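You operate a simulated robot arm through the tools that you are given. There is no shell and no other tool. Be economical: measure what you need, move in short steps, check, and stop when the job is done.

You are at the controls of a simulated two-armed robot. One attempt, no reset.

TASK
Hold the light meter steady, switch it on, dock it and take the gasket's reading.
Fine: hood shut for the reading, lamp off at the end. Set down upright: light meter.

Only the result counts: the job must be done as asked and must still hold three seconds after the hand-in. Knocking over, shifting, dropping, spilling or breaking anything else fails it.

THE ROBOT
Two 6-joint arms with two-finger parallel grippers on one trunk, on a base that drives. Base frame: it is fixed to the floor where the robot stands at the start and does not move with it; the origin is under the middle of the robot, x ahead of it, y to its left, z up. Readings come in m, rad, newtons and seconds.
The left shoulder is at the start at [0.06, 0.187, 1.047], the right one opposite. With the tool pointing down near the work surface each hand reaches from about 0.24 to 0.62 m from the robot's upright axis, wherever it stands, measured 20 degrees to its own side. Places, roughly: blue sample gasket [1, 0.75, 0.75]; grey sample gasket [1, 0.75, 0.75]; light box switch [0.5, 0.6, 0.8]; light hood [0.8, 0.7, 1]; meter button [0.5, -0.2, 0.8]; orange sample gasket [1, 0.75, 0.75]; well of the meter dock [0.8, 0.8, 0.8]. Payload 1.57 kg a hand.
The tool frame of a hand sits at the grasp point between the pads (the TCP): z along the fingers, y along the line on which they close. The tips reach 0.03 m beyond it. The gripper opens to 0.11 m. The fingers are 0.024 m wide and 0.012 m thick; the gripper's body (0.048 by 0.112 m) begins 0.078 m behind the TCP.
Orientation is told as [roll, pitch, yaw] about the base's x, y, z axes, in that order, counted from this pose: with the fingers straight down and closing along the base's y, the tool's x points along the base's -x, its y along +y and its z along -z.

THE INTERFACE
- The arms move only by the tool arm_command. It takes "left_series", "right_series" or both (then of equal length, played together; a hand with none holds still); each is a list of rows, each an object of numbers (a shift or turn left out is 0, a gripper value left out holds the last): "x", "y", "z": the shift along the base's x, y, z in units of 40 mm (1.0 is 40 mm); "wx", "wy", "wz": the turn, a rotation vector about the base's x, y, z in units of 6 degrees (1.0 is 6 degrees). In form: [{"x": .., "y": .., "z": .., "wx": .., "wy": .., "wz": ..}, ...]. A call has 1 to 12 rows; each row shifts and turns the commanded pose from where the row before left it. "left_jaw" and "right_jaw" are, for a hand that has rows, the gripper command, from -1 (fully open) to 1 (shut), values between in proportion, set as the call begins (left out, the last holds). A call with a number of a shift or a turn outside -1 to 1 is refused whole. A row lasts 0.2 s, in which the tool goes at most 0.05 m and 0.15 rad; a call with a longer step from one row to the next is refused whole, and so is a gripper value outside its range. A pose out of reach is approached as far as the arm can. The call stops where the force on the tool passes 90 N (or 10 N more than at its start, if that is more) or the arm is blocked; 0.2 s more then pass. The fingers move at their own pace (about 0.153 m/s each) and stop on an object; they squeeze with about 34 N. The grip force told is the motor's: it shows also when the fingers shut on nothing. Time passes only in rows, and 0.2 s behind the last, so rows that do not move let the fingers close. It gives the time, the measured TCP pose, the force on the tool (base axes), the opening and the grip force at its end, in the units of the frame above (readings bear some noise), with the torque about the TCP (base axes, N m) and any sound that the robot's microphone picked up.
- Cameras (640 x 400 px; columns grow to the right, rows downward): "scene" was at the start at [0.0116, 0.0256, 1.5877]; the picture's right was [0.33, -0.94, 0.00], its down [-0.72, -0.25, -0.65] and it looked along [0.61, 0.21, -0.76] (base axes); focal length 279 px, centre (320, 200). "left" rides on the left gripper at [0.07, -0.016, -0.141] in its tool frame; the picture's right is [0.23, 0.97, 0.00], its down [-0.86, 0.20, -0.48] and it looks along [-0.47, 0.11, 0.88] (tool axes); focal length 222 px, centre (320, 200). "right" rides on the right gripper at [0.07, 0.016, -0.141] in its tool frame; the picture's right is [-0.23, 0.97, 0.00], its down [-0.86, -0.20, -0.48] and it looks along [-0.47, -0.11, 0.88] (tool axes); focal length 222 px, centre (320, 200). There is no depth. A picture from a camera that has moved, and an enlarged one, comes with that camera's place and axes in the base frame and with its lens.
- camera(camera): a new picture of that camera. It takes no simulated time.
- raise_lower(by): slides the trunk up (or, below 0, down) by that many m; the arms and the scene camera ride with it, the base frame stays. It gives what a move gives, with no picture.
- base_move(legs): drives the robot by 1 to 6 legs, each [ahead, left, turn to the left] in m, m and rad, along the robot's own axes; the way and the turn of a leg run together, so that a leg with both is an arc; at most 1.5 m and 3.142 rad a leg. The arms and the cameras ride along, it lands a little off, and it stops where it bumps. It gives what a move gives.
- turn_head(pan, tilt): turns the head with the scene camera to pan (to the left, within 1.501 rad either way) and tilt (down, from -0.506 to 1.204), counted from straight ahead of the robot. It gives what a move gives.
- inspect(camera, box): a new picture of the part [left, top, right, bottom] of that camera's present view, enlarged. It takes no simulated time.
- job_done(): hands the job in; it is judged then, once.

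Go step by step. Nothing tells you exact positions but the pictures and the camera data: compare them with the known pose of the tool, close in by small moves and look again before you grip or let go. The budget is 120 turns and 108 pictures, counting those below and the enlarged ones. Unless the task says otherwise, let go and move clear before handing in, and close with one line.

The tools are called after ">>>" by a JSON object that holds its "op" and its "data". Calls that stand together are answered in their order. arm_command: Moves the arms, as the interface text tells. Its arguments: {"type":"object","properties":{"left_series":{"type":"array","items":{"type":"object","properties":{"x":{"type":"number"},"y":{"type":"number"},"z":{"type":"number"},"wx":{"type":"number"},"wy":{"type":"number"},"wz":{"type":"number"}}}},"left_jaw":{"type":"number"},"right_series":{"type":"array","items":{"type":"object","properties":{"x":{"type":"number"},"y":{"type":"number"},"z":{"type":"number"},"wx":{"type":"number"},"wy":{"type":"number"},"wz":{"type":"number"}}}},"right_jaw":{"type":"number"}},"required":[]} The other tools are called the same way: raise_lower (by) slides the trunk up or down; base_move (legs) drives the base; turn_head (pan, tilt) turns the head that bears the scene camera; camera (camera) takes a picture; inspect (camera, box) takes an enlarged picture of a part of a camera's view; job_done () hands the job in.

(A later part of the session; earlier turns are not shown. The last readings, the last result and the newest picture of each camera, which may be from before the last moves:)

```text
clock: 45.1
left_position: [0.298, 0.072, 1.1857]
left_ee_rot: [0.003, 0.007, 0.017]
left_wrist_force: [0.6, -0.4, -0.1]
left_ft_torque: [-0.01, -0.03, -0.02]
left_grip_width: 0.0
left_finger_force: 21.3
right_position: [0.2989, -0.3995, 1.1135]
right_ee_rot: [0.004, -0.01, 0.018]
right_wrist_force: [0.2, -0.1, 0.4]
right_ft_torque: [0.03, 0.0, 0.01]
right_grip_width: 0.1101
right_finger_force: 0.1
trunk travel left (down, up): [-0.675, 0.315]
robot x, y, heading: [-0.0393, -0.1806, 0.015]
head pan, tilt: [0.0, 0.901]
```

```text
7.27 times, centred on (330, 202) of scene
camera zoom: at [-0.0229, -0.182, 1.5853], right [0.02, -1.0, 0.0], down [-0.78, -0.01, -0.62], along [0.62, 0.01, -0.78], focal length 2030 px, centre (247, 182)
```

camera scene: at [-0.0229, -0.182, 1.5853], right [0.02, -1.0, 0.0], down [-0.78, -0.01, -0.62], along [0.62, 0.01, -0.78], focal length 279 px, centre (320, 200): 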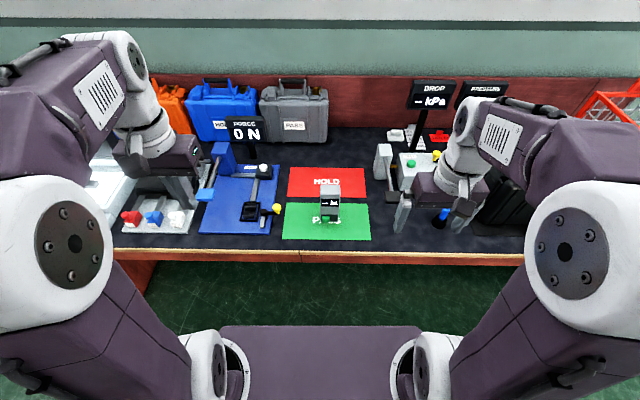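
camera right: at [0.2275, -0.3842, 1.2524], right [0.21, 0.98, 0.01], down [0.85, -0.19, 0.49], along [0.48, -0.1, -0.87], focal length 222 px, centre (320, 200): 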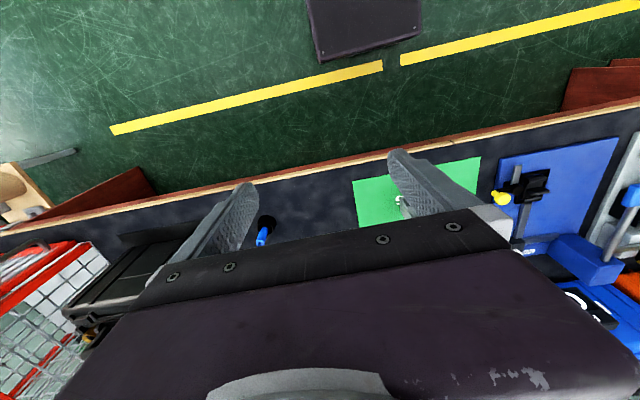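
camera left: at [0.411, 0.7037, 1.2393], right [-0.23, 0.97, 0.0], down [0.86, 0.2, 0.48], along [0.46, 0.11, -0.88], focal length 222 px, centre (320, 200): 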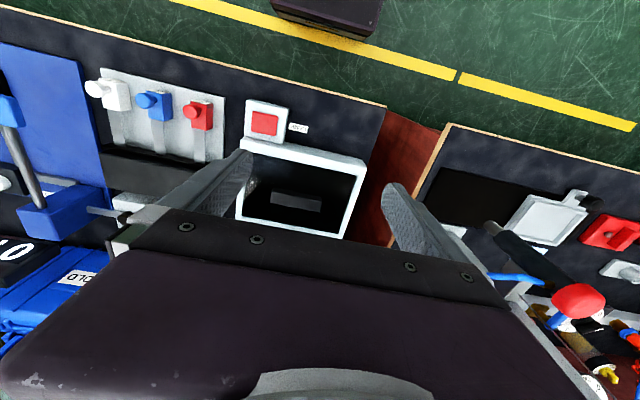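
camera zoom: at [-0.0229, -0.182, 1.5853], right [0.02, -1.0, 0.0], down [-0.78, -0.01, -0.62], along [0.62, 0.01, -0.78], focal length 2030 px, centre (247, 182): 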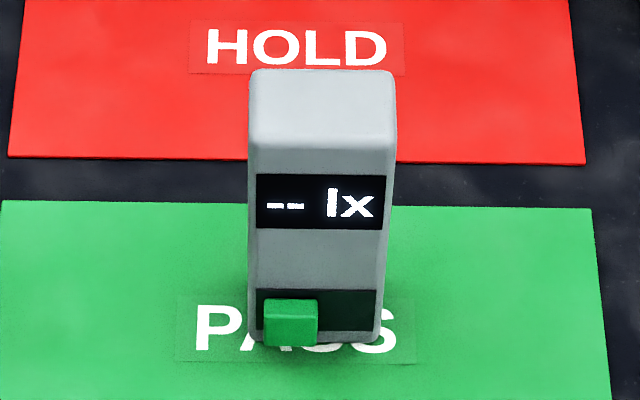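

The meter stands at about x 0.543–0.589, y −0.173…−0.238, top z 0.897, with its green button low on the front at (0.53, −0.193, 0.775). I'll drive forward a bit and bring the open right hand above it.

>>> {"op": "base_move", "data": {"legs": [[0.12, 0, -0.013]]}}

>>> {"op": "arm_command", "data": {"right_series": [{"x": 0.6, "y": 0.8, "z": -0.2}, {"x": 0.6, "y": 0.8, "z": -0.2}, {"x": 0.6, "y": 0.8, "z": -0.2}, {"x": 0.6, "y": 0.8, "z": -0.2}, {"x": 0.6, "y": 0.8, "z": -0.2}, {"x": 0.6, "y": 0.8, "z": -0.2}]}}

>>> {"op": "camera", "data": {"camera": "right"}}

>>> {"op": "camera", "data": {"camera": "scene"}}

```text
clock: 46.3
left_position: [0.4195, 0.0697, 1.1868]
left_ee_rot: [0.003, 0.005, 0.004]
left_wrist_force: [0.2, -0.4, -0.6]
left_ft_torque: [-0.02, -0.01, -0.01]
left_grip_width: 0.0
left_finger_force: 20.9
right_position: [0.4167, -0.4014, 1.1133]
right_ee_rot: [0.003, -0.012, 0.005]
right_wrist_force: [0.5, -0.1, -0.3]
right_ft_torque: [-0.04, -0.03, 0.01]
right_grip_width: 0.1101
right_finger_force: 0.1
trunk travel left (down, up): [-0.675, 0.315]
robot x, y, heading: [0.0827, -0.1793, 0.004]
head pan, tilt: [0.0, 0.901]
```

```text
clock: 47.7
left_position: [0.4221, 0.0696, 1.1869]
left_ee_rot: [0.002, 0.007, 0.004]
left_wrist_force: [0.3, 0.4, 0.3]
left_ft_torque: [0.0, 0.02, -0.01]
left_grip_width: 0.0
left_finger_force: 21.2
right_position: [0.563, -0.2086, 1.0624]
right_ee_rot: [0.002, -0.011, 0.005]
right_wrist_force: [1.0, 0.3, 0.1]
right_ft_torque: [0.0, 0.0, 0.0]
right_grip_width: 0.1099
right_finger_force: 0.0
trunk travel left (down, up): [-0.675, 0.315]
robot x, y, heading: [0.0834, -0.1777, 0.008]
head pan, tilt: [0.0, 0.901]
```

```text
75 pictures are left
camera right: at [0.491, -0.1937, 1.2028], right [0.22, 0.97, 0.0], down [0.85, -0.2, 0.49], along [0.48, -0.1, -0.87], focal length 222 px, centre (320, 200)
```

right: 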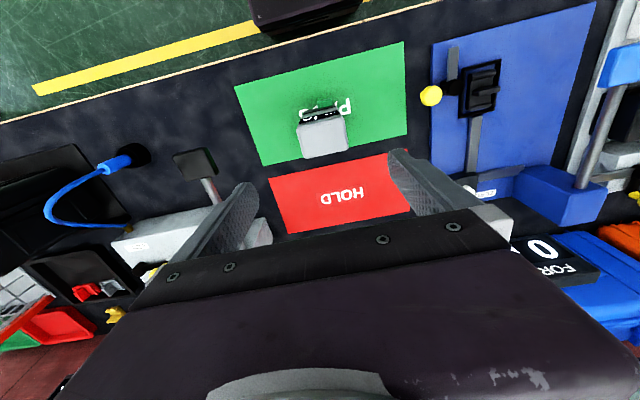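

```text
74 pictures are left
camera scene: at [0.0994, -0.1797, 1.5852], right [0.0, -1.0, 0.0], down [-0.78, 0.0, -0.62], along [0.62, 0.0, -0.78], focal length 279 px, centre (320, 200)
```

scene: 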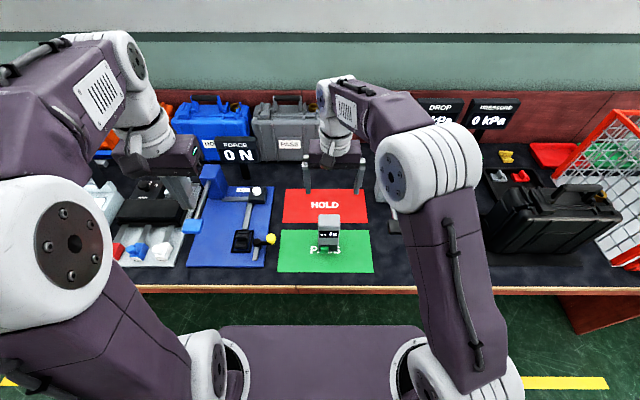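

The meter is centred between the right fingers. Descending to grip height, then checking.

>>> {"op": "arm_command", "data": {"right_series": [{"z": -1, "x": 0.08, "y": 0.1}, {"z": -1}, {"z": -1}, {"z": -1}, {"z": -0.95}, {"z": 0}]}}

>>> {"op": "inspect", "data": {"camera": "scene", "box": [270, 170, 390, 290]}}

>>> {"op": "camera", "data": {"camera": "right"}}

```text
clock: 49.1
left_position: [0.4204, 0.0712, 1.186]
left_ee_rot: [0.003, 0.004, 0.007]
left_wrist_force: [-0.2, -0.1, 1.0]
left_ft_torque: [0.01, 0.0, -0.03]
left_grip_width: 0.0
left_finger_force: 21.2
right_position: [0.5639, -0.206, 0.8657]
right_ee_rot: [0.004, -0.012, 0.004]
right_wrist_force: [-0.3, 0.1, 0.1]
right_ft_torque: [-0.02, -0.02, 0.03]
right_grip_width: 0.1098
right_finger_force: 0.0
trunk travel left (down, up): [-0.675, 0.315]
robot x, y, heading: [0.0826, -0.1836, 0.005]
head pan, tilt: [0.0, 0.901]
```

```text
3.33 times, centred on (330, 230) of scene
camera zoom: at [0.0971, -0.1811, 1.5853], right [0.0, -1.0, 0.0], down [-0.78, 0.0, -0.62], along [0.62, 0.0, -0.78], focal length 930 px, centre (287, 100)
```

zoom: 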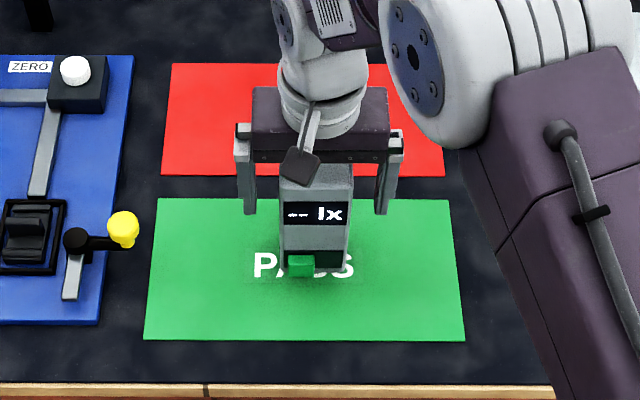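

```text
72 pictures are left
camera right: at [0.4913, -0.1903, 1.0054], right [0.22, 0.97, 0.01], down [0.85, -0.2, 0.49], along [0.48, -0.1, -0.87], focal length 222 px, centre (320, 200)
```

right: 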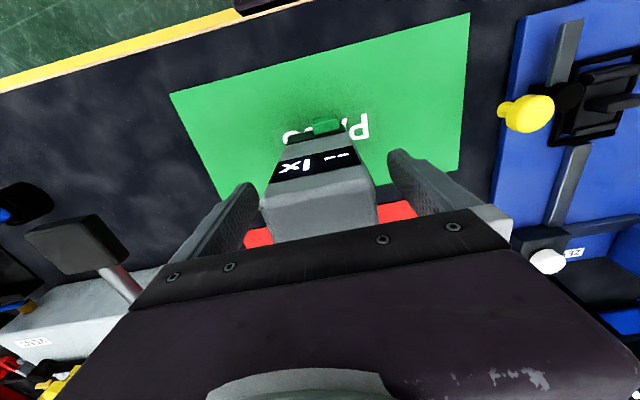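

>>> {"op": "arm_command", "data": {"right_series": [{}, {}, {}, {}, {}, {}, {}, {}], "right_jaw": 1, "left_series": [{"wy": -0.94}, {"wy": -0.94}, {"wy": -0.94}, {"wy": -0.94}, {"wy": -0.94}, {"wy": -0.94}, {"wy": -0.94}, {"wy": -0.94}]}}

>>> {"op": "camera", "data": {"camera": "scene"}}

```text
clock: 50.9
left_position: [0.4777, 0.0939, 1.1739]
left_ee_rot: [-0.001, -0.781, 0.008]
left_wrist_force: [0.1, -0.3, 0.5]
left_ft_torque: [0.0, 0.03, 0.03]
left_grip_width: 0.0
left_finger_force: 21.6
left hand out of reach, approached as far as the arm can: row 5, 6, 7, 8
right_position: [0.5634, -0.2059, 0.8647]
right_ee_rot: [0.002, -0.011, 0.006]
right_wrist_force: [-0.3, -0.2, 0.8]
right_ft_torque: [0.0, 0.03, 0.02]
right_grip_width: 0.0657
right_finger_force: 34.4
trunk travel left (down, up): [-0.675, 0.315]
robot x, y, heading: [0.0832, -0.1803, 0.005]
head pan, tilt: [0.0, 0.901]
```

```text
71 pictures are left
camera scene: at [0.0982, -0.1808, 1.5852], right [0.0, -1.0, 0.0], down [-0.78, 0.0, -0.62], along [0.62, 0.0, -0.78], focal length 279 px, centre (320, 200)
```

scene: 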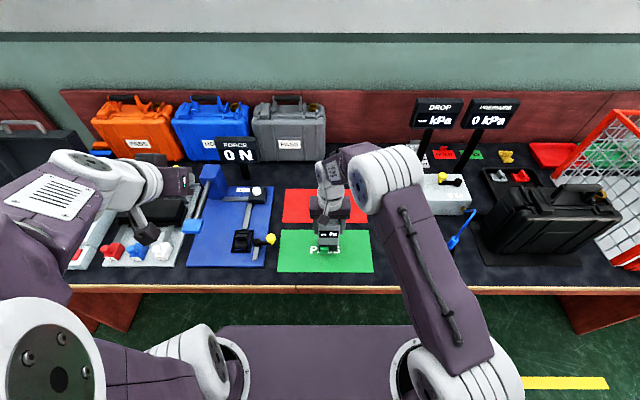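

The meter is gripped (0.0657 m). The pitch-forward posture cramps the left arm, so I'll undo it and instead tilt the left fingers sideways (toward −y) to press the button with the finger's side.

>>> {"op": "arm_command", "data": {"left_series": [{"wy": 0.94}, {"wy": 0.94}, {"wy": 0.94}, {"wy": 0.94}, {"wy": 0.94}, {"wy": 0.94}, {"wy": 0.94}, {"wy": 0.94}]}}

>>> {"op": "arm_command", "data": {"left_series": [{"wx": -0.94}, {"wx": -0.94}, {"wx": -0.94}, {"wx": -0.94}, {"wx": -0.94}, {"wx": -0.94}, {"wx": -0.94}, {"wx": -0.94}]}}

>>> {"op": "inspect", "data": {"camera": "scene", "box": [0, 100, 160, 260]}}

```text
clock: 52.7
left_position: [0.4784, 0.095, 1.1744]
left_ee_rot: [0.004, 0.009, 0.005]
left_wrist_force: [-0.3, -0.6, -0.2]
left_ft_torque: [0.01, 0.02, -0.01]
left_grip_width: 0.0
left_finger_force: 21.4
right_position: [0.5644, -0.2059, 0.8641]
right_ee_rot: [0.004, -0.011, 0.004]
right_wrist_force: [-0.6, 0.8, -0.2]
right_ft_torque: [0.02, 0.0, -0.01]
right_grip_width: 0.066
right_finger_force: 34.3
trunk travel left (down, up): [-0.675, 0.315]
robot x, y, heading: [0.0828, -0.1811, 0.007]
head pan, tilt: [0.0, 0.901]
```

```text
clock: 54.5
left_position: [0.4768, 0.094, 1.1737]
left_ee_rot: [-0.786, 0.006, -0.001]
left_wrist_force: [0.7, -0.4, 0.5]
left_ft_torque: [-0.01, 0.01, 0.03]
left_grip_width: 0.0
left_finger_force: 21.2
right_position: [0.5639, -0.2045, 0.8666]
right_ee_rot: [0.002, -0.01, 0.005]
right_wrist_force: [0.3, -0.6, -0.1]
right_ft_torque: [-0.02, -0.01, 0.0]
right_grip_width: 0.0658
right_finger_force: 33.5
trunk travel left (down, up): [-0.675, 0.315]
robot x, y, heading: [0.0823, -0.1817, 0.004]
head pan, tilt: [0.0, 0.901]
```

```text
2.50 times, centred on (80, 180) of scene
camera zoom: at [0.0983, -0.1801, 1.5852], right [0.0, -1.0, 0.0], down [-0.78, 0.0, -0.62], along [0.62, 0.0, -0.78], focal length 698 px, centre (920, 250)
```

zoom: 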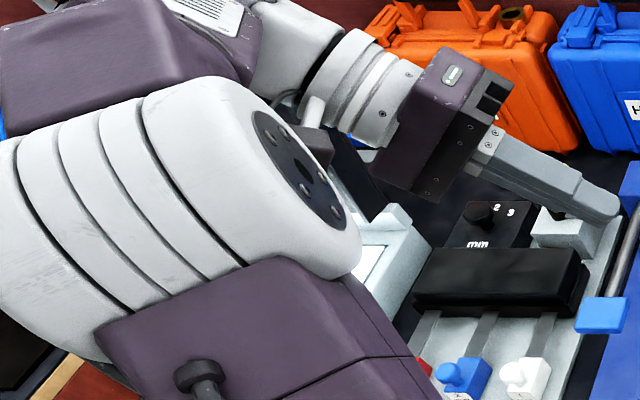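

>>> {"op": "arm_command", "data": {"left_series": [{"x": -0.055, "y": -0.36, "z": -0.935}, {"x": -0.055, "y": -0.36, "z": -0.935}, {"x": -0.055, "y": -0.36, "z": -0.935}, {"x": -0.055, "y": -0.36, "z": -0.935}, {"x": -0.055, "y": -0.36, "z": -0.935}, {"x": -0.055, "y": -0.36, "z": -0.935}, {"x": -0.055, "y": -0.36, "z": -0.935}, {"x": -0.055, "y": -0.36, "z": -0.935}, {"x": -0.055, "y": -0.36, "z": -0.935}, {"x": -0.055, "y": -0.36, "z": -0.935}]}}

>>> {"op": "arm_command", "data": {"left_series": [{"y": -0.8}, {"y": -0.8}, {"y": -0.8}, {"y": -0.9, "z": -0.3}]}}

>>> {"op": "inspect", "data": {"camera": "scene", "box": [260, 170, 380, 290]}}

>>> {"op": "camera", "data": {"camera": "right"}}

```text
clock: 56.7
left_position: [0.4555, -0.0492, 0.7989]
left_ee_rot: [-0.785, 0.011, -0.002]
left_wrist_force: [0.6, -0.2, 0.6]
left_ft_torque: [0.06, -0.01, 0.02]
left_grip_width: 0.0003
left_finger_force: 20.9
right_position: [0.5651, -0.2056, 0.8655]
right_ee_rot: [0.003, -0.011, 0.005]
right_wrist_force: [-0.1, -0.2, -0.2]
right_ft_torque: [0.03, -0.02, 0.03]
right_grip_width: 0.0657
right_finger_force: 33.7
trunk travel left (down, up): [-0.675, 0.315]
robot x, y, heading: [0.0862, -0.1812, 0.005]
head pan, tilt: [0.0, 0.901]
```

```text
clock: 57.7
left_position: [0.4562, -0.183, 0.7874]
left_ee_rot: [-0.783, 0.009, 0.001]
left_wrist_force: [-0.8, -0.9, -0.2]
left_ft_torque: [0.04, 0.01, 0.01]
left_grip_width: 0.0
left_finger_force: 21.3
right_position: [0.5632, -0.2064, 0.866]
right_ee_rot: [0.004, -0.01, 0.005]
right_wrist_force: [-0.1, -0.3, -0.6]
right_ft_torque: [0.01, 0.0, -0.01]
right_grip_width: 0.0657
right_finger_force: 34.1
trunk travel left (down, up): [-0.675, 0.315]
robot x, y, heading: [0.0827, -0.1798, 0.005]
head pan, tilt: [0.0, 0.901]
```

```text
3.33 times, centred on (320, 230) of scene
camera zoom: at [0.0986, -0.1829, 1.5852], right [0.0, -1.0, 0.0], down [-0.78, 0.0, -0.62], along [0.62, 0.0, -0.78], focal length 930 px, centre (320, 100)
```

zoom: 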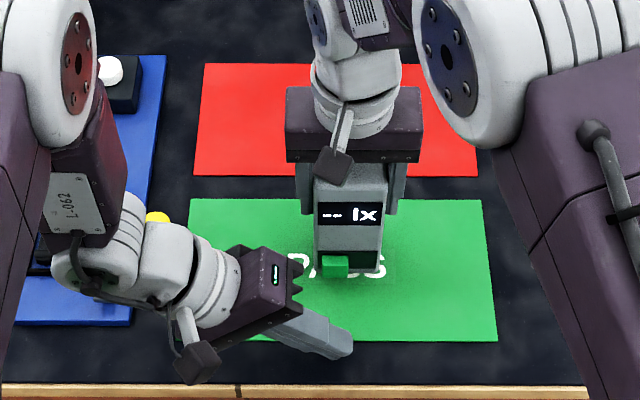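

```text
68 pictures are left
camera right: at [0.4923, -0.1914, 1.0054], right [0.22, 0.97, 0.01], down [0.85, -0.2, 0.49], along [0.48, -0.1, -0.87], focal length 222 px, centre (320, 200)
```

right: 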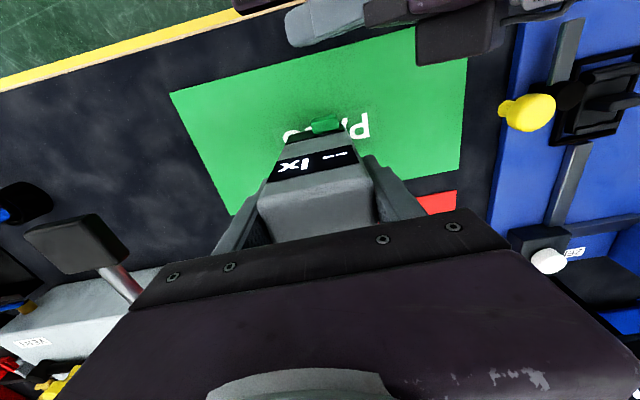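

The left finger is level with the button. Moving forward to it.

>>> {"op": "arm_command", "data": {"left_series": [{"x": 0.8}, {"x": 0.4}, {"x": 0.15}, {"x": 0.1}]}}

>>> {"op": "inspect", "data": {"camera": "right", "box": [240, 40, 420, 200]}}

```text
clock: 58.7
left_position: [0.5129, -0.1817, 0.7882]
left_ee_rot: [-0.783, 0.01, -0.001]
left_wrist_force: [-0.3, -0.5, -1.1]
left_ft_torque: [-0.04, -0.01, -0.02]
left_grip_width: 0.0
left_finger_force: 21.6
right_position: [0.5644, -0.2058, 0.8654]
right_ee_rot: [0.003, -0.012, 0.007]
right_wrist_force: [0.3, 0.6, 0.4]
right_ft_torque: [0.02, 0.02, 0.0]
right_grip_width: 0.066
right_finger_force: 34.4
trunk travel left (down, up): [-0.675, 0.315]
robot x, y, heading: [0.082, -0.1844, 0.01]
head pan, tilt: [0.0, 0.901]
```

```text
2.50 times, centred on (330, 120) of right
camera zoom: at [0.4922, -0.1905, 1.0054], right [0.22, 0.97, 0.01], down [0.85, -0.2, 0.49], along [0.48, -0.1, -0.87], focal length 555 px, centre (295, 400)
```

zoom: 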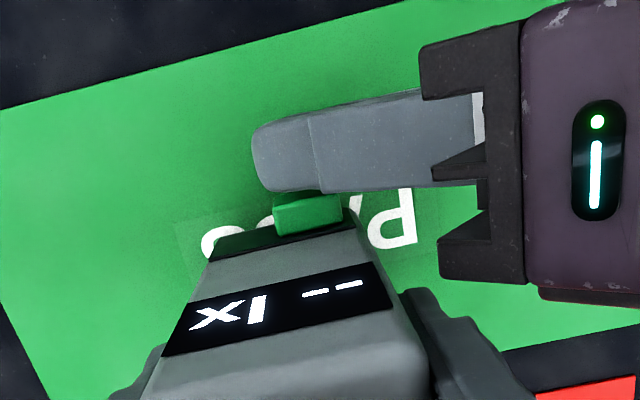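

>>> {"op": "arm_command", "data": {"left_series": [{"x": 0.1}, {"x": 0.1}, {"x": 0.1}]}}

```text
clock: 59.5
left_position: [0.5243, -0.1829, 0.7875]
left_ee_rot: [-0.786, 0.01, -0.002]
left_wrist_force: [-5.0, 0.3, 1.3]
left_ft_torque: [-0.02, -0.01, -0.02]
left_grip_width: 0.0
left_finger_force: 21.7
right_position: [0.5648, -0.2063, 0.8656]
right_ee_rot: [0.004, -0.012, 0.004]
right_wrist_force: [5.4, -0.2, -1.6]
right_ft_torque: [-0.11, -0.51, -0.1]
right_grip_width: 0.0661
right_finger_force: 33.6
trunk travel left (down, up): [-0.675, 0.315]
robot x, y, heading: [0.0827, -0.1808, 0.007]
head pan, tilt: [0.0, 0.901]
heard: click
```

Click. Releasing the button and checking the display.

>>> {"op": "arm_command", "data": {"left_series": [{"x": -0.3}, {"x": -0.6}, {"x": -0.6}]}}

>>> {"op": "inspect", "data": {"camera": "right", "box": [240, 40, 420, 200]}}

```text
clock: 60.3
left_position: [0.4633, -0.1816, 0.7879]
left_ee_rot: [-0.784, 0.009, -0.003]
left_wrist_force: [0.4, -0.1, 0.1]
left_ft_torque: [-0.01, -0.02, -0.02]
left_grip_width: 0.0001
left_finger_force: 21.5
right_position: [0.5638, -0.2049, 0.8651]
right_ee_rot: [0.004, -0.01, 0.005]
right_wrist_force: [-0.5, 0.0, 0.0]
right_ft_torque: [-0.02, -0.02, -0.01]
right_grip_width: 0.0656
right_finger_force: 33.8
trunk travel left (down, up): [-0.675, 0.315]
robot x, y, heading: [0.0845, -0.1792, 0.005]
head pan, tilt: [0.0, 0.901]
```

```text
2.50 times, centred on (330, 120) of right
camera zoom: at [0.4916, -0.1903, 1.0056], right [0.22, 0.97, 0.01], down [0.85, -0.2, 0.49], along [0.48, -0.1, -0.87], focal length 555 px, centre (295, 400)
```

zoom: 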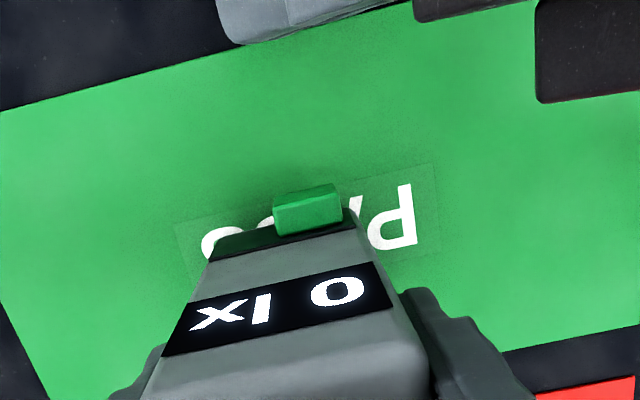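

The meter is on ("0 lx"). I'll withdraw the left hand, then lift the meter slightly.

>>> {"op": "arm_command", "data": {"left_series": [{"y": 1}, {"y": 1}, {"y": 1}, {"y": 1}, {"z": 1, "y": 0.3}, {"z": 1, "y": 0.3}, {"z": 1, "y": 0.3}, {"z": 1, "y": 0.3}, {"z": 1, "y": 0.3}, {"z": 1, "y": 0.3}, {"z": 1, "y": 0.3}, {"z": 1, "y": 0.3}]}}

>>> {"op": "arm_command", "data": {"left_series": [{"wx": 0.94}, {"wx": 0.94}, {"wx": 0.94}, {"wx": 0.94}, {"wx": 0.94}, {"wx": 0.94}, {"wx": 0.94}, {"wx": 0.94}], "right_series": [{"z": 0.3}, {"z": 1}, {"z": 1}, {"z": 1}, {"z": 1}, {"z": 1}, {"z": 0.5}, {"z": 0}]}}

>>> {"op": "inspect", "data": {"camera": "right", "box": [220, 40, 440, 240]}}

```text
clock: 62.9
left_position: [0.4645, 0.0737, 1.1086]
left_ee_rot: [-0.783, 0.009, -0.003]
left_wrist_force: [-1.0, 0.3, -0.1]
left_ft_torque: [-0.02, 0.01, -0.06]
left_grip_width: 0.0
left_finger_force: 21.4
right_position: [0.5637, -0.2061, 0.8654]
right_ee_rot: [0.003, -0.009, 0.005]
right_wrist_force: [-0.5, -0.4, 0.8]
right_ft_torque: [-0.03, 0.02, 0.01]
right_grip_width: 0.0658
right_finger_force: 33.8
trunk travel left (down, up): [-0.675, 0.315]
robot x, y, heading: [0.086, -0.184, 0.006]
head pan, tilt: [0.0, 0.901]
```

```text
clock: 64.7
left_position: [0.4653, 0.0738, 1.1103]
left_ee_rot: [0.006, 0.006, 0.005]
left_wrist_force: [-0.3, -0.4, -0.6]
left_ft_torque: [0.05, 0.02, -0.01]
left_grip_width: 0.0
left_finger_force: 21.3
right_position: [0.5656, -0.2056, 1.0994]
right_ee_rot: [0.002, -0.011, 0.005]
right_wrist_force: [-0.2, -1.0, -1.8]
right_ft_torque: [0.0, 0.02, 0.01]
right_grip_width: 0.066
right_finger_force: 33.3
trunk travel left (down, up): [-0.675, 0.315]
robot x, y, heading: [0.0872, -0.1795, 0.002]
head pan, tilt: [0.0, 0.901]
```

```text
2.00 times, centred on (330, 140) of right
camera zoom: at [0.4929, -0.19, 1.2399], right [0.22, 0.97, 0.01], down [0.85, -0.2, 0.49], along [0.48, -0.1, -0.87], focal length 444 px, centre (300, 320)
```

zoom: 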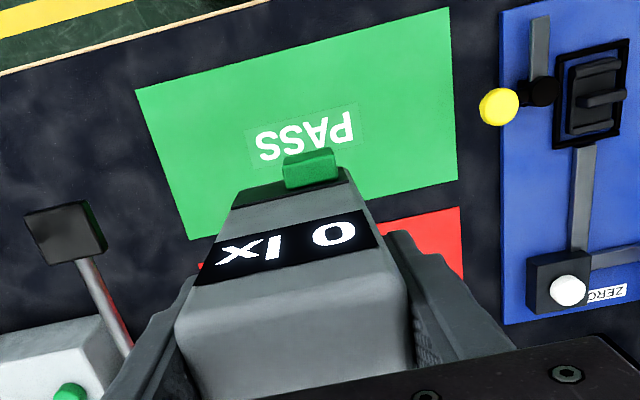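

Meter is held, display 0 lx. Back off and drive to the light box.

>>> {"op": "base_move", "data": {"legs": [[-0.12, 0, 0], [0, 0.92, 0]]}}

>>> {"op": "arm_command", "data": {"right_series": [{"y": -0.9, "x": -0.3}, {"y": -0.9, "x": -0.3}, {"y": -0.9, "x": -0.3}, {"y": -0.9, "x": -0.3}, {"y": -0.9}, {"y": -0.9}, {"y": -0.9}], "left_series": [{"y": 0.7}, {"y": 0.7}, {"y": 0.7}, {"y": 0.7}, {"y": 0.7}, {"y": 0.7}, {"y": 0.7}]}}

>>> {"op": "camera", "data": {"camera": "scene"}}

```text
clock: 70.4
left_position: [0.3467, 0.9965, 1.1086]
left_ee_rot: [0.004, 0.005, -0.001]
left_wrist_force: [1.1, 0.1, 0.4]
left_ft_torque: [0.0, 0.02, 0.01]
left_grip_width: 0.0
left_finger_force: 21.8
right_position: [0.4434, 0.7176, 1.1003]
right_ee_rot: [0.003, -0.01, -0.004]
right_wrist_force: [0.3, 0.5, -2.1]
right_ft_torque: [0.02, 0.05, 0.01]
right_grip_width: 0.0656
right_finger_force: 33.5
trunk travel left (down, up): [-0.675, 0.315]
robot x, y, heading: [-0.0342, 0.7443, -0.004]
head pan, tilt: [0.0, 0.901]
```

```text
clock: 72.0
left_position: [0.3445, 1.1924, 1.107]
left_ee_rot: [0.003, 0.007, -0.005]
left_wrist_force: [-0.7, -0.3, -0.3]
left_ft_torque: [0.03, 0.03, 0.01]
left_grip_width: 0.0001
left_finger_force: 21.3
right_position: [0.3955, 0.4651, 1.0964]
right_ee_rot: [0.003, -0.01, -0.003]
right_wrist_force: [-0.3, -0.5, -1.3]
right_ft_torque: [-0.01, 0.02, 0.0]
right_grip_width: 0.0659
right_finger_force: 34.4
trunk travel left (down, up): [-0.675, 0.315]
robot x, y, heading: [-0.0343, 0.7445, -0.003]
head pan, tilt: [0.0, 0.901]
```

```text
64 pictures are left
camera scene: at [-0.0231, 0.7446, 1.5852], right [0.0, -1.0, 0.0], down [-0.78, 0.0, -0.62], along [0.62, 0.0, -0.78], focal length 279 px, centre (320, 200)
```

scene: 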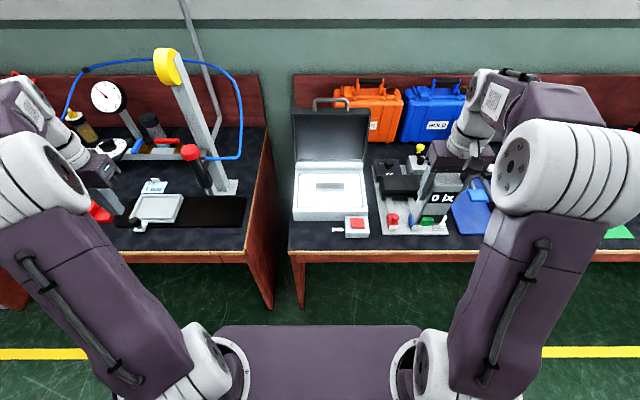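

>>> {"op": "inspect", "data": {"camera": "scene", "box": [280, 85, 380, 245]}}

>>> {"op": "inspect", "data": {"camera": "scene", "box": [300, 165, 360, 210]}}

```text
2.50 times, centred on (330, 165) of scene
camera zoom: at [-0.0231, 0.7446, 1.5852], right [0.0, -1.0, 0.0], down [-0.78, 0.0, -0.62], along [0.62, 0.0, -0.78], focal length 698 px, centre (295, 288)
```

zoom: 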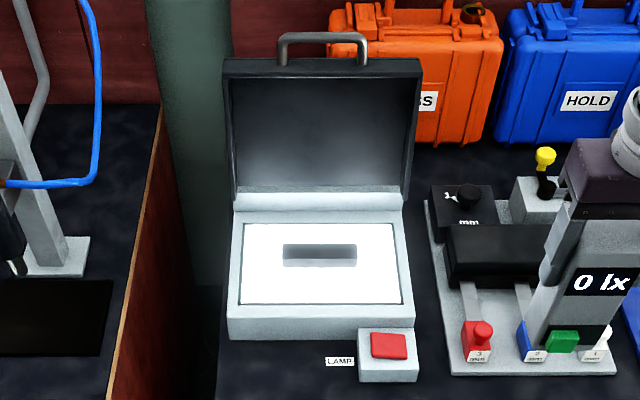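

```text
8.89 times, centred on (330, 188) of scene
camera zoom: at [-0.0231, 0.7446, 1.5852], right [0.0, -1.0, 0.0], down [-0.78, 0.0, -0.62], along [0.62, 0.0, -0.78], focal length 2480 px, centre (231, 311)
```

zoom: 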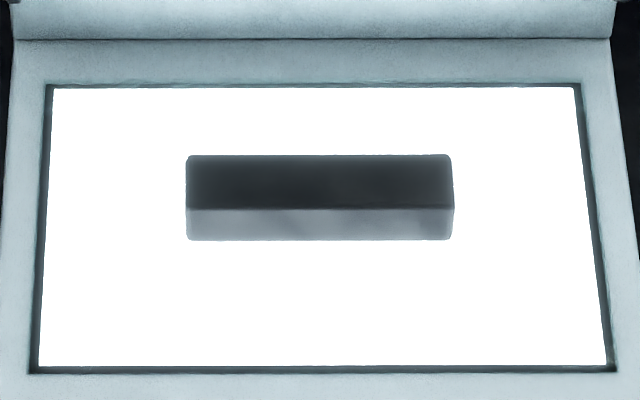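

The bar on the lit pane looks like the sample; the dock well isn't visible and is perhaps on the hood's outer face. I'll shut the hood with the left hand by its handle (about (0.81, 0.706, 1.06)). Preparing: raise trunk, pull the meter hand in, and turn the left hand 90° and open.

>>> {"op": "raise_lower", "data": {"by": 0.1}}

>>> {"op": "arm_command", "data": {"left_series": [{"wz": -1}, {"wz": -1}, {"wz": -1}, {"wz": -1}, {"wz": -1}, {"wz": -1}, {"wz": -1}, {"wz": -1}], "left_jaw": -0.3, "right_series": [{"x": -0.5}, {"x": -0.5}, {"x": -0.5}, {"x": -0.5}, {}, {}, {}, {}]}}

>>> {"op": "arm_command", "data": {"left_series": [{"wz": -1}, {"wz": -1}, {"wz": -1}, {"wz": -1}, {"wz": -1}, {"wz": -1}, {"wz": -1}]}}

```text
clock: 73.4
left_position: [0.3452, 1.1937, 1.2086]
left_ee_rot: [0.005, 0.008, -0.003]
left_wrist_force: [-0.2, -0.5, -0.4]
left_ft_torque: [0.0, 0.04, 0.02]
left_grip_width: 0.0
left_finger_force: 21.7
right_position: [0.3961, 0.4653, 1.197]
right_ee_rot: [0.005, -0.012, -0.003]
right_wrist_force: [0.1, -0.3, -3.0]
right_ft_torque: [0.01, -0.01, -0.01]
right_grip_width: 0.0659
right_finger_force: 34.3
trunk travel left (down, up): [-0.775, 0.215]
robot x, y, heading: [-0.0347, 0.747, -0.009]
head pan, tilt: [0.0, 0.901]
```

```text
clock: 75.2
left_position: [0.3446, 1.1939, 1.2071]
left_ee_rot: [0.004, 0.006, -0.842]
left_wrist_force: [0.0, -0.8, 0.4]
left_ft_torque: [0.0, -0.03, -0.01]
left_grip_width: 0.0714
left_finger_force: 0.0
right_position: [0.3137, 0.4651, 1.1972]
right_ee_rot: [0.004, -0.01, -0.003]
right_wrist_force: [0.3, 0.5, -0.6]
right_ft_torque: [-0.01, -0.01, -0.03]
right_grip_width: 0.0659
right_finger_force: 33.7
trunk travel left (down, up): [-0.775, 0.215]
robot x, y, heading: [-0.0387, 0.7482, -0.005]
head pan, tilt: [0.0, 0.901]
```

```text
clock: 76.8
left_position: [0.3459, 1.1932, 1.2076]
left_ee_rot: [0.003, 0.007, -1.577]
left_wrist_force: [-0.3, -0.4, -0.1]
left_ft_torque: [-0.01, -0.01, 0.01]
left_grip_width: 0.0714
left_finger_force: 0.0
right_position: [0.3138, 0.4665, 1.1993]
right_ee_rot: [0.004, -0.012, -0.004]
right_wrist_force: [-0.6, -1.4, -1.6]
right_ft_torque: [0.0, -0.02, -0.01]
right_grip_width: 0.0658
right_finger_force: 34.4
trunk travel left (down, up): [-0.775, 0.215]
robot x, y, heading: [-0.0353, 0.7462, 0.0]
head pan, tilt: [0.0, 0.901]
```

>>> {"op": "base_move", "data": {"legs": [[0, -0.19, 0]]}}

>>> {"op": "arm_command", "data": {"left_series": [{"y": -0.9}, {"y": -0.9}, {"y": -0.9}, {"y": -0.9}, {"y": -0.9}, {"y": -0.9}]}}

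>>> {"op": "base_move", "data": {"legs": [[0.15, 0, 0], [0.12, 0, 0]]}}

>>> {"op": "turn_head", "data": {"pan": 0.2, "tilt": 0.8}}

>>> {"op": "camera", "data": {"camera": "scene"}}

>>> {"op": "camera", "data": {"camera": "left"}}

```text
clock: 78.3
left_position: [0.3455, 0.9996, 1.208]
left_ee_rot: [0.005, 0.004, -1.573]
left_wrist_force: [0.0, 1.7, 0.1]
left_ft_torque: [-0.05, -0.01, -0.01]
left_grip_width: 0.0713
left_finger_force: 0.0
right_position: [0.3151, 0.2725, 1.1982]
right_ee_rot: [0.002, -0.011, -0.002]
right_wrist_force: [0.8, 1.0, -1.5]
right_ft_torque: [0.0, 0.0, 0.01]
right_grip_width: 0.066
right_finger_force: 34.0
trunk travel left (down, up): [-0.775, 0.215]
robot x, y, heading: [-0.0358, 0.5486, -0.005]
head pan, tilt: [0.0, 0.901]
```

```text
clock: 79.8
left_position: [0.3452, 0.7807, 1.2081]
left_ee_rot: [0.001, 0.006, -1.572]
left_wrist_force: [0.3, -0.2, -0.4]
left_ft_torque: [0.02, -0.01, 0.04]
left_grip_width: 0.0714
left_finger_force: 0.2
right_position: [0.3135, 0.27, 1.1981]
right_ee_rot: [0.004, -0.011, -0.004]
right_wrist_force: [0.2, 0.2, -1.9]
right_ft_torque: [0.02, -0.01, 0.03]
right_grip_width: 0.066
right_finger_force: 34.2
trunk travel left (down, up): [-0.775, 0.215]
robot x, y, heading: [-0.0401, 0.5477, -0.002]
head pan, tilt: [0.0, 0.901]
```

```text
clock: 82.0
left_position: [0.6133, 0.7813, 1.2093]
left_ee_rot: [0.005, 0.007, -1.577]
left_wrist_force: [-0.4, 0.2, 1.1]
left_ft_torque: [-0.04, -0.02, 0.01]
left_grip_width: 0.0715
left_finger_force: 0.0
right_position: [0.5811, 0.2687, 1.1978]
right_ee_rot: [0.003, -0.011, -0.005]
right_wrist_force: [0.3, -0.9, -1.9]
right_ft_torque: [0.02, 0.03, 0.04]
right_grip_width: 0.0658
right_finger_force: 34.0
trunk travel left (down, up): [-0.775, 0.215]
robot x, y, heading: [0.2287, 0.5514, -0.002]
head pan, tilt: [0.0, 0.901]
```

```text
clock: 82.7
left_position: [0.6157, 0.7805, 1.2067]
left_ee_rot: [0.002, 0.007, -1.576]
left_wrist_force: [0.4, 0.5, 0.0]
left_ft_torque: [0.01, 0.03, 0.02]
left_grip_width: 0.0715
left_finger_force: 0.0
right_position: [0.5821, 0.2693, 1.1969]
right_ee_rot: [0.004, -0.009, -0.006]
right_wrist_force: [0.5, 0.7, -1.3]
right_ft_torque: [0.01, 0.01, 0.0]
right_grip_width: 0.0659
right_finger_force: 34.2
trunk travel left (down, up): [-0.775, 0.215]
robot x, y, heading: [0.2277, 0.5509, -0.011]
head pan, tilt: [0.201, 0.799]
```

```text
61 pictures are left
camera scene: at [0.2495, 0.5642, 1.6931], right [0.19, -0.98, 0.0], down [-0.7, -0.14, -0.7], along [0.68, 0.13, -0.72], focal length 279 px, centre (320, 200)
```

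scene: 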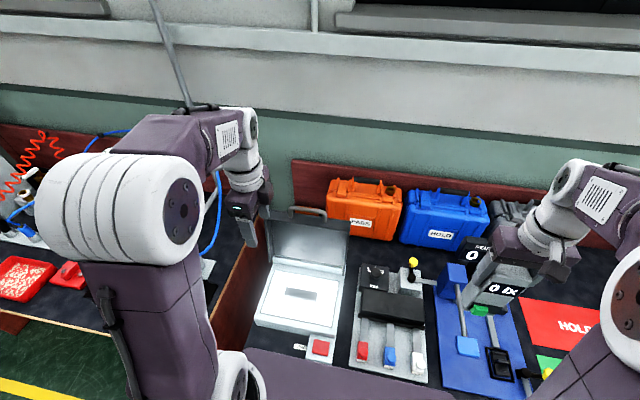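

```text
60 pictures are left
camera left: at [0.5987, 0.8496, 1.3489], right [0.97, 0.22, 0.0], down [0.19, -0.86, 0.47], along [0.11, -0.46, -0.88], focal length 222 px, centre (320, 200)
```

left: 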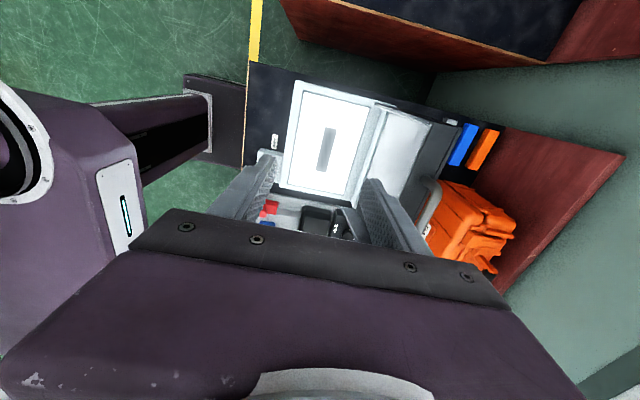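

Behind the lid lie a blue and an orange bar: spare gaskets. The grey one is already on the pane, so it is the sample. Closer look.

>>> {"op": "inspect", "data": {"camera": "left", "box": [240, 60, 520, 240]}}

>>> {"op": "inspect", "data": {"camera": "scene", "box": [230, 170, 370, 350]}}

```text
2.22 times, centred on (380, 150) of left
camera zoom: at [0.5987, 0.8496, 1.3489], right [0.97, 0.22, 0.0], down [0.19, -0.86, 0.47], along [0.11, -0.46, -0.88], focal length 494 px, centre (187, 311)
```

zoom: 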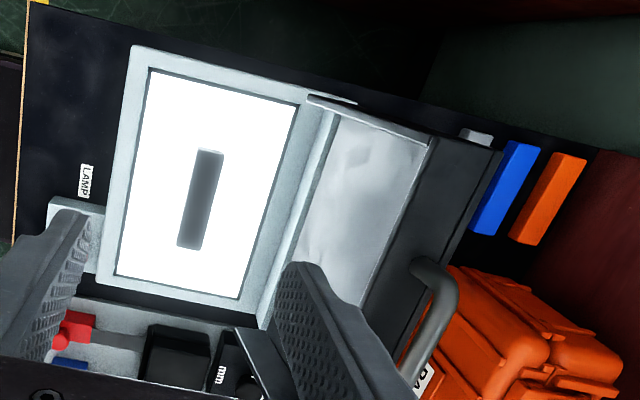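

```text
2.22 times, centred on (300, 260) of scene
camera zoom: at [0.2495, 0.5642, 1.6931], right [0.19, -0.98, 0.0], down [-0.7, -0.14, -0.7], along [0.68, 0.13, -0.72], focal length 620 px, centre (364, 67)
```

zoom: 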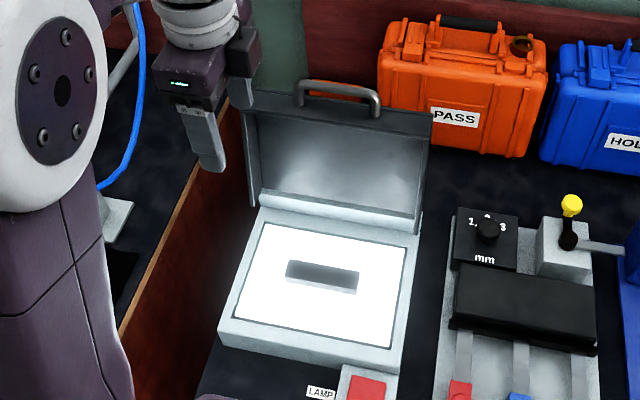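

The handle bar is at about (0.787, 0.70, 1.08). Moving the left hand above it.

>>> {"op": "arm_command", "data": {"left_series": [{"x": 0.86, "y": -0.4, "z": -0.2}, {"x": 0.86, "y": -0.4, "z": -0.2}, {"x": 0.86, "y": -0.4, "z": -0.2}, {"x": 0.86, "y": -0.4, "z": -0.2}, {"x": 0.86, "y": -0.4, "z": -0.2}]}}

>>> {"op": "inspect", "data": {"camera": "left", "box": [200, 60, 440, 240]}}

>>> {"op": "inspect", "data": {"camera": "scene", "box": [220, 120, 370, 290]}}

```text
clock: 83.9
left_position: [0.7886, 0.6995, 1.1663]
left_ee_rot: [-0.001, 0.007, -1.575]
left_wrist_force: [1.0, -0.5, 0.4]
left_ft_torque: [0.0, 0.05, 0.03]
left_grip_width: 0.0716
left_finger_force: 0.1
right_position: [0.5839, 0.2689, 1.1969]
right_ee_rot: [0.002, -0.008, -0.005]
right_wrist_force: [-0.7, 0.8, -2.0]
right_ft_torque: [0.02, 0.03, 0.0]
right_grip_width: 0.0658
right_finger_force: 33.9
trunk travel left (down, up): [-0.775, 0.215]
robot x, y, heading: [0.2315, 0.5494, -0.001]
head pan, tilt: [0.201, 0.799]
```

```text
2.22 times, centred on (320, 150) of left
camera zoom: at [0.772, 0.768, 1.3083], right [0.97, 0.22, 0.0], down [0.2, -0.86, 0.47], along [0.11, -0.46, -0.88], focal length 494 px, centre (320, 311)
```

zoom: 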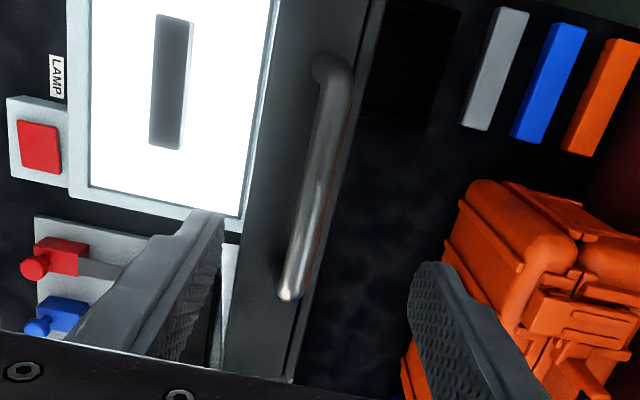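

```text
2.35 times, centred on (295, 205) of scene
camera zoom: at [0.2511, 0.5638, 1.6931], right [0.19, -0.98, 0.0], down [-0.7, -0.14, -0.7], along [0.68, 0.14, -0.72], focal length 657 px, centre (379, 188)
```

zoom: 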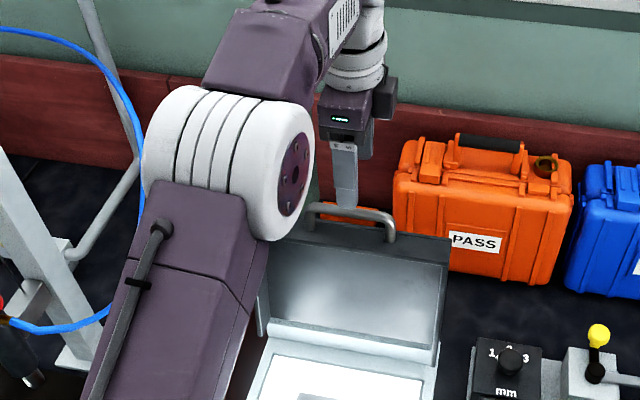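

Now I see three spare bars (grey, blue, orange) and a dark dock with a well behind the lid at about (0.86, 0.775). The dark bar on the pane is the sample. Now descend and grip the handle.

>>> {"op": "arm_command", "data": {"left_series": [{"x": -0.15, "y": 0.25, "z": -0.6}, {"z": -0.6}, {"z": -0.6}, {}]}}

>>> {"op": "inspect", "data": {"camera": "left", "box": [200, 60, 440, 240]}}

>>> {"op": "inspect", "data": {"camera": "scene", "box": [260, 140, 350, 240]}}

```text
clock: 84.9
left_position: [0.7795, 0.7111, 1.0946]
left_ee_rot: [0.002, 0.006, -1.575]
left_wrist_force: [-0.7, -0.1, -0.8]
left_ft_torque: [0.02, -0.01, -0.01]
left_grip_width: 0.0714
left_finger_force: 0.0
right_position: [0.5823, 0.2698, 1.1968]
right_ee_rot: [0.002, -0.011, -0.005]
right_wrist_force: [-0.1, 0.0, -1.4]
right_ft_torque: [0.0, -0.01, 0.0]
right_grip_width: 0.0659
right_finger_force: 34.4
trunk travel left (down, up): [-0.775, 0.215]
robot x, y, heading: [0.2311, 0.5469, -0.006]
head pan, tilt: [0.201, 0.799]
```

```text
2.22 times, centred on (320, 150) of left
camera zoom: at [0.7627, 0.7802, 1.2365], right [0.97, 0.22, 0.0], down [0.19, -0.86, 0.47], along [0.11, -0.46, -0.88], focal length 494 px, centre (320, 311)
```

zoom: 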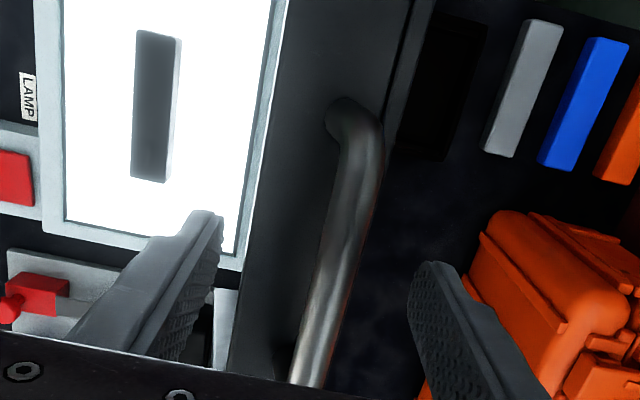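

```text
4.00 times, centred on (305, 190) of scene
camera zoom: at [0.2474, 0.5645, 1.6932], right [0.19, -0.98, 0.0], down [-0.7, -0.14, -0.7], along [0.68, 0.14, -0.72], focal length 1116 px, centre (380, 240)
```

zoom: 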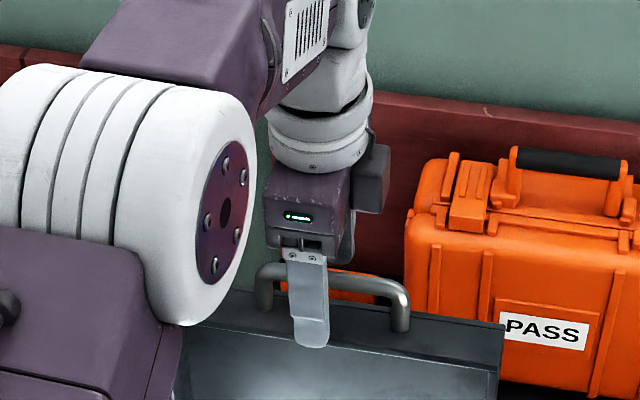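

>>> {"op": "arm_command", "data": {"left_series": [{}, {}, {}, {}], "left_jaw": 1}}

>>> {"op": "inspect", "data": {"camera": "scene", "box": [260, 140, 350, 240]}}

```text
clock: 85.9
left_position: [0.7807, 0.71, 1.0945]
left_ee_rot: [0.004, 0.008, -1.576]
left_wrist_force: [0.9, 0.5, 1.2]
left_ft_torque: [0.0, -0.02, 0.47]
left_grip_width: 0.0136
left_finger_force: 29.9
right_position: [0.5827, 0.2684, 1.197]
right_ee_rot: [0.003, -0.011, -0.005]
right_wrist_force: [0.0, -0.8, -1.1]
right_ft_torque: [0.0, 0.01, 0.02]
right_grip_width: 0.0657
right_finger_force: 33.9
trunk travel left (down, up): [-0.775, 0.215]
robot x, y, heading: [0.2321, 0.5475, -0.005]
head pan, tilt: [0.201, 0.799]
```

```text
4.00 times, centred on (305, 190) of scene
camera zoom: at [0.2482, 0.5641, 1.6931], right [0.19, -0.98, 0.0], down [-0.7, -0.14, -0.7], along [0.68, 0.14, -0.72], focal length 1116 px, centre (380, 240)
```

zoom: 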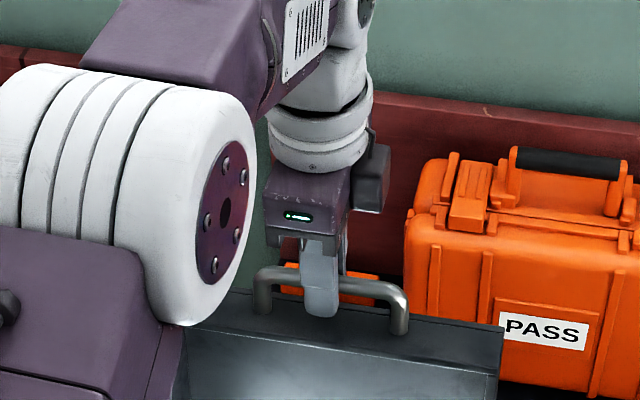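

Gripped (0.0136 m). Now swinging the hood on an arc about the hinge (estimated near (0.76, 0.825)), first 30°, watching the force.

>>> {"op": "arm_command", "data": {"left_series": [{"x": -0.556, "z": 0.02}, {"x": -0.556, "z": -0.03}, {"x": -0.55, "z": -0.08}, {"x": -0.545, "z": -0.12}, {"x": -0.53, "z": -0.17}, {"x": -0.52, "z": -0.22}]}}

>>> {"op": "inspect", "data": {"camera": "scene", "box": [220, 140, 370, 290]}}

```text
clock: 87.3
left_position: [0.6504, 0.7101, 1.0722]
left_ee_rot: [0.004, 0.007, -1.578]
left_wrist_force: [-0.5, 0.7, 2.6]
left_ft_torque: [-0.15, -0.11, 0.0]
left_grip_width: 0.0136
left_finger_force: 30.2
right_position: [0.5809, 0.2684, 1.1984]
right_ee_rot: [0.004, -0.011, -0.007]
right_wrist_force: [1.2, -0.1, -1.3]
right_ft_torque: [0.02, 0.05, 0.04]
right_grip_width: 0.0659
right_finger_force: 33.7
trunk travel left (down, up): [-0.775, 0.215]
robot x, y, heading: [0.2325, 0.5485, -0.006]
head pan, tilt: [0.201, 0.799]
```

```text
2.67 times, centred on (295, 215) of scene
camera zoom: at [0.2474, 0.5642, 1.6932], right [0.19, -0.98, 0.0], down [-0.7, -0.14, -0.7], along [0.68, 0.14, -0.72], focal length 744 px, centre (387, 160)
```

zoom: 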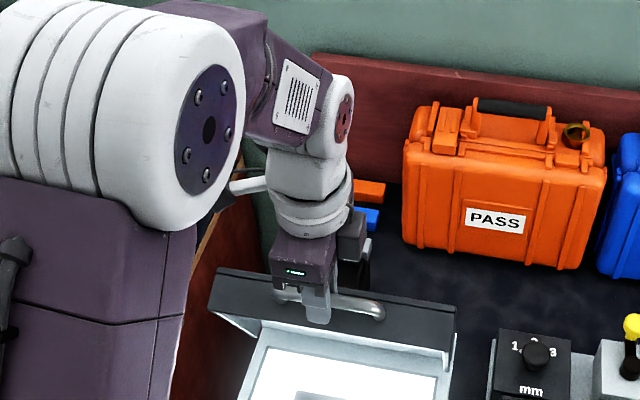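

>>> {"op": "arm_command", "data": {"left_series": [{"x": -0.49, "z": -0.26}, {"x": -0.47, "z": -0.3}, {"x": -0.44, "z": -0.345}, {"x": -0.41, "z": -0.375}, {"x": -0.37, "z": -0.41}, {"x": -0.34, "z": -0.45}]}}

>>> {"op": "inspect", "data": {"camera": "scene", "box": [220, 160, 370, 310]}}

```text
clock: 88.7
left_position: [0.5519, 0.711, 0.9849]
left_ee_rot: [0.0, 0.004, -1.577]
left_wrist_force: [7.5, 2.1, -5.3]
left_ft_torque: [0.36, -0.03, -0.3]
left_grip_width: 0.0141
left_finger_force: 30.3
right_position: [0.5839, 0.2694, 1.1965]
right_ee_rot: [0.004, -0.009, -0.004]
right_wrist_force: [0.2, -0.4, -1.2]
right_ft_torque: [-0.03, 0.02, -0.01]
right_grip_width: 0.0657
right_finger_force: 33.8
trunk travel left (down, up): [-0.775, 0.215]
robot x, y, heading: [0.231, 0.5511, -0.001]
head pan, tilt: [0.201, 0.799]
```

```text
2.67 times, centred on (295, 235) of scene
camera zoom: at [0.2512, 0.5651, 1.6931], right [0.19, -0.98, 0.0], down [-0.7, -0.14, -0.7], along [0.68, 0.13, -0.72], focal length 744 px, centre (387, 107)
```

zoom: 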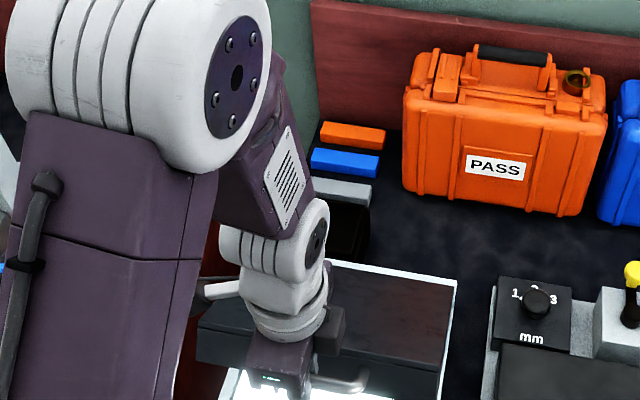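

>>> {"op": "arm_command", "data": {"left_series": [{"x": -0.26, "z": -0.48}, {"x": -0.22, "z": -0.5}, {"x": -0.18, "z": -0.515}, {"x": -0.13, "z": -0.535}]}}

>>> {"op": "camera", "data": {"camera": "scene"}}

>>> {"op": "camera", "data": {"camera": "left"}}

```text
clock: 89.7
left_position: [0.5206, 0.7092, 0.9083]
left_ee_rot: [0.002, 0.004, -1.576]
left_wrist_force: [7.0, 9.1, -4.5]
left_ft_torque: [0.68, -0.04, -0.44]
left_grip_width: 0.0137
left_finger_force: 29.9
left hand out of reach, approached as far as the arm can: row 2
right_position: [0.5832, 0.2696, 1.1976]
right_ee_rot: [0.002, -0.009, -0.005]
right_wrist_force: [-0.3, 0.8, -1.3]
right_ft_torque: [0.01, 0.01, 0.01]
right_grip_width: 0.0657
right_finger_force: 34.4
trunk travel left (down, up): [-0.775, 0.215]
robot x, y, heading: [0.2297, 0.5477, -0.002]
head pan, tilt: [0.201, 0.799]
```

```text
50 pictures are left
camera scene: at [0.2508, 0.5664, 1.6931], right [0.19, -0.98, 0.0], down [-0.7, -0.14, -0.7], along [0.68, 0.13, -0.72], focal length 279 px, centre (320, 200)
```

scene: 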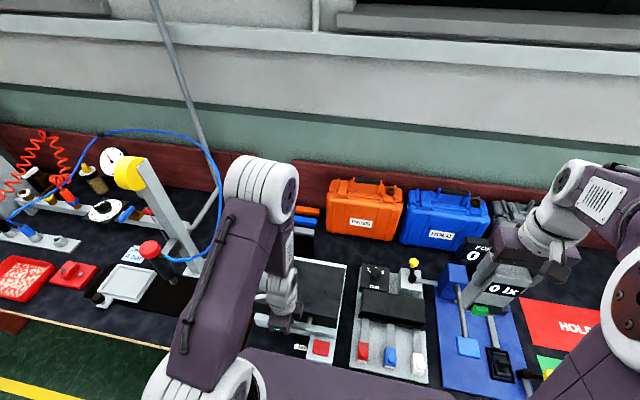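

```text
49 pictures are left
camera left: at [0.5036, 0.7795, 1.0508], right [0.97, 0.22, 0.0], down [0.2, -0.86, 0.47], along [0.11, -0.46, -0.88], focal length 222 px, centre (320, 200)
```

left: 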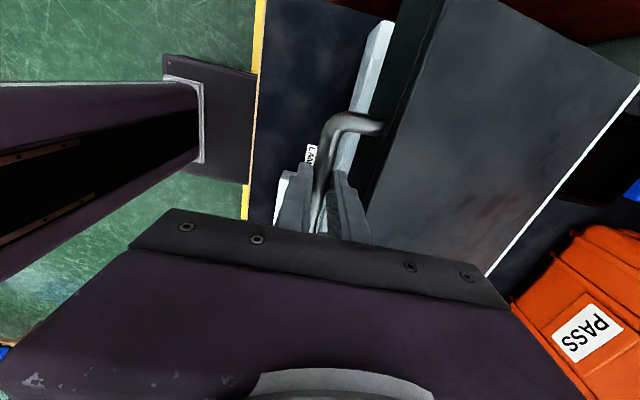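

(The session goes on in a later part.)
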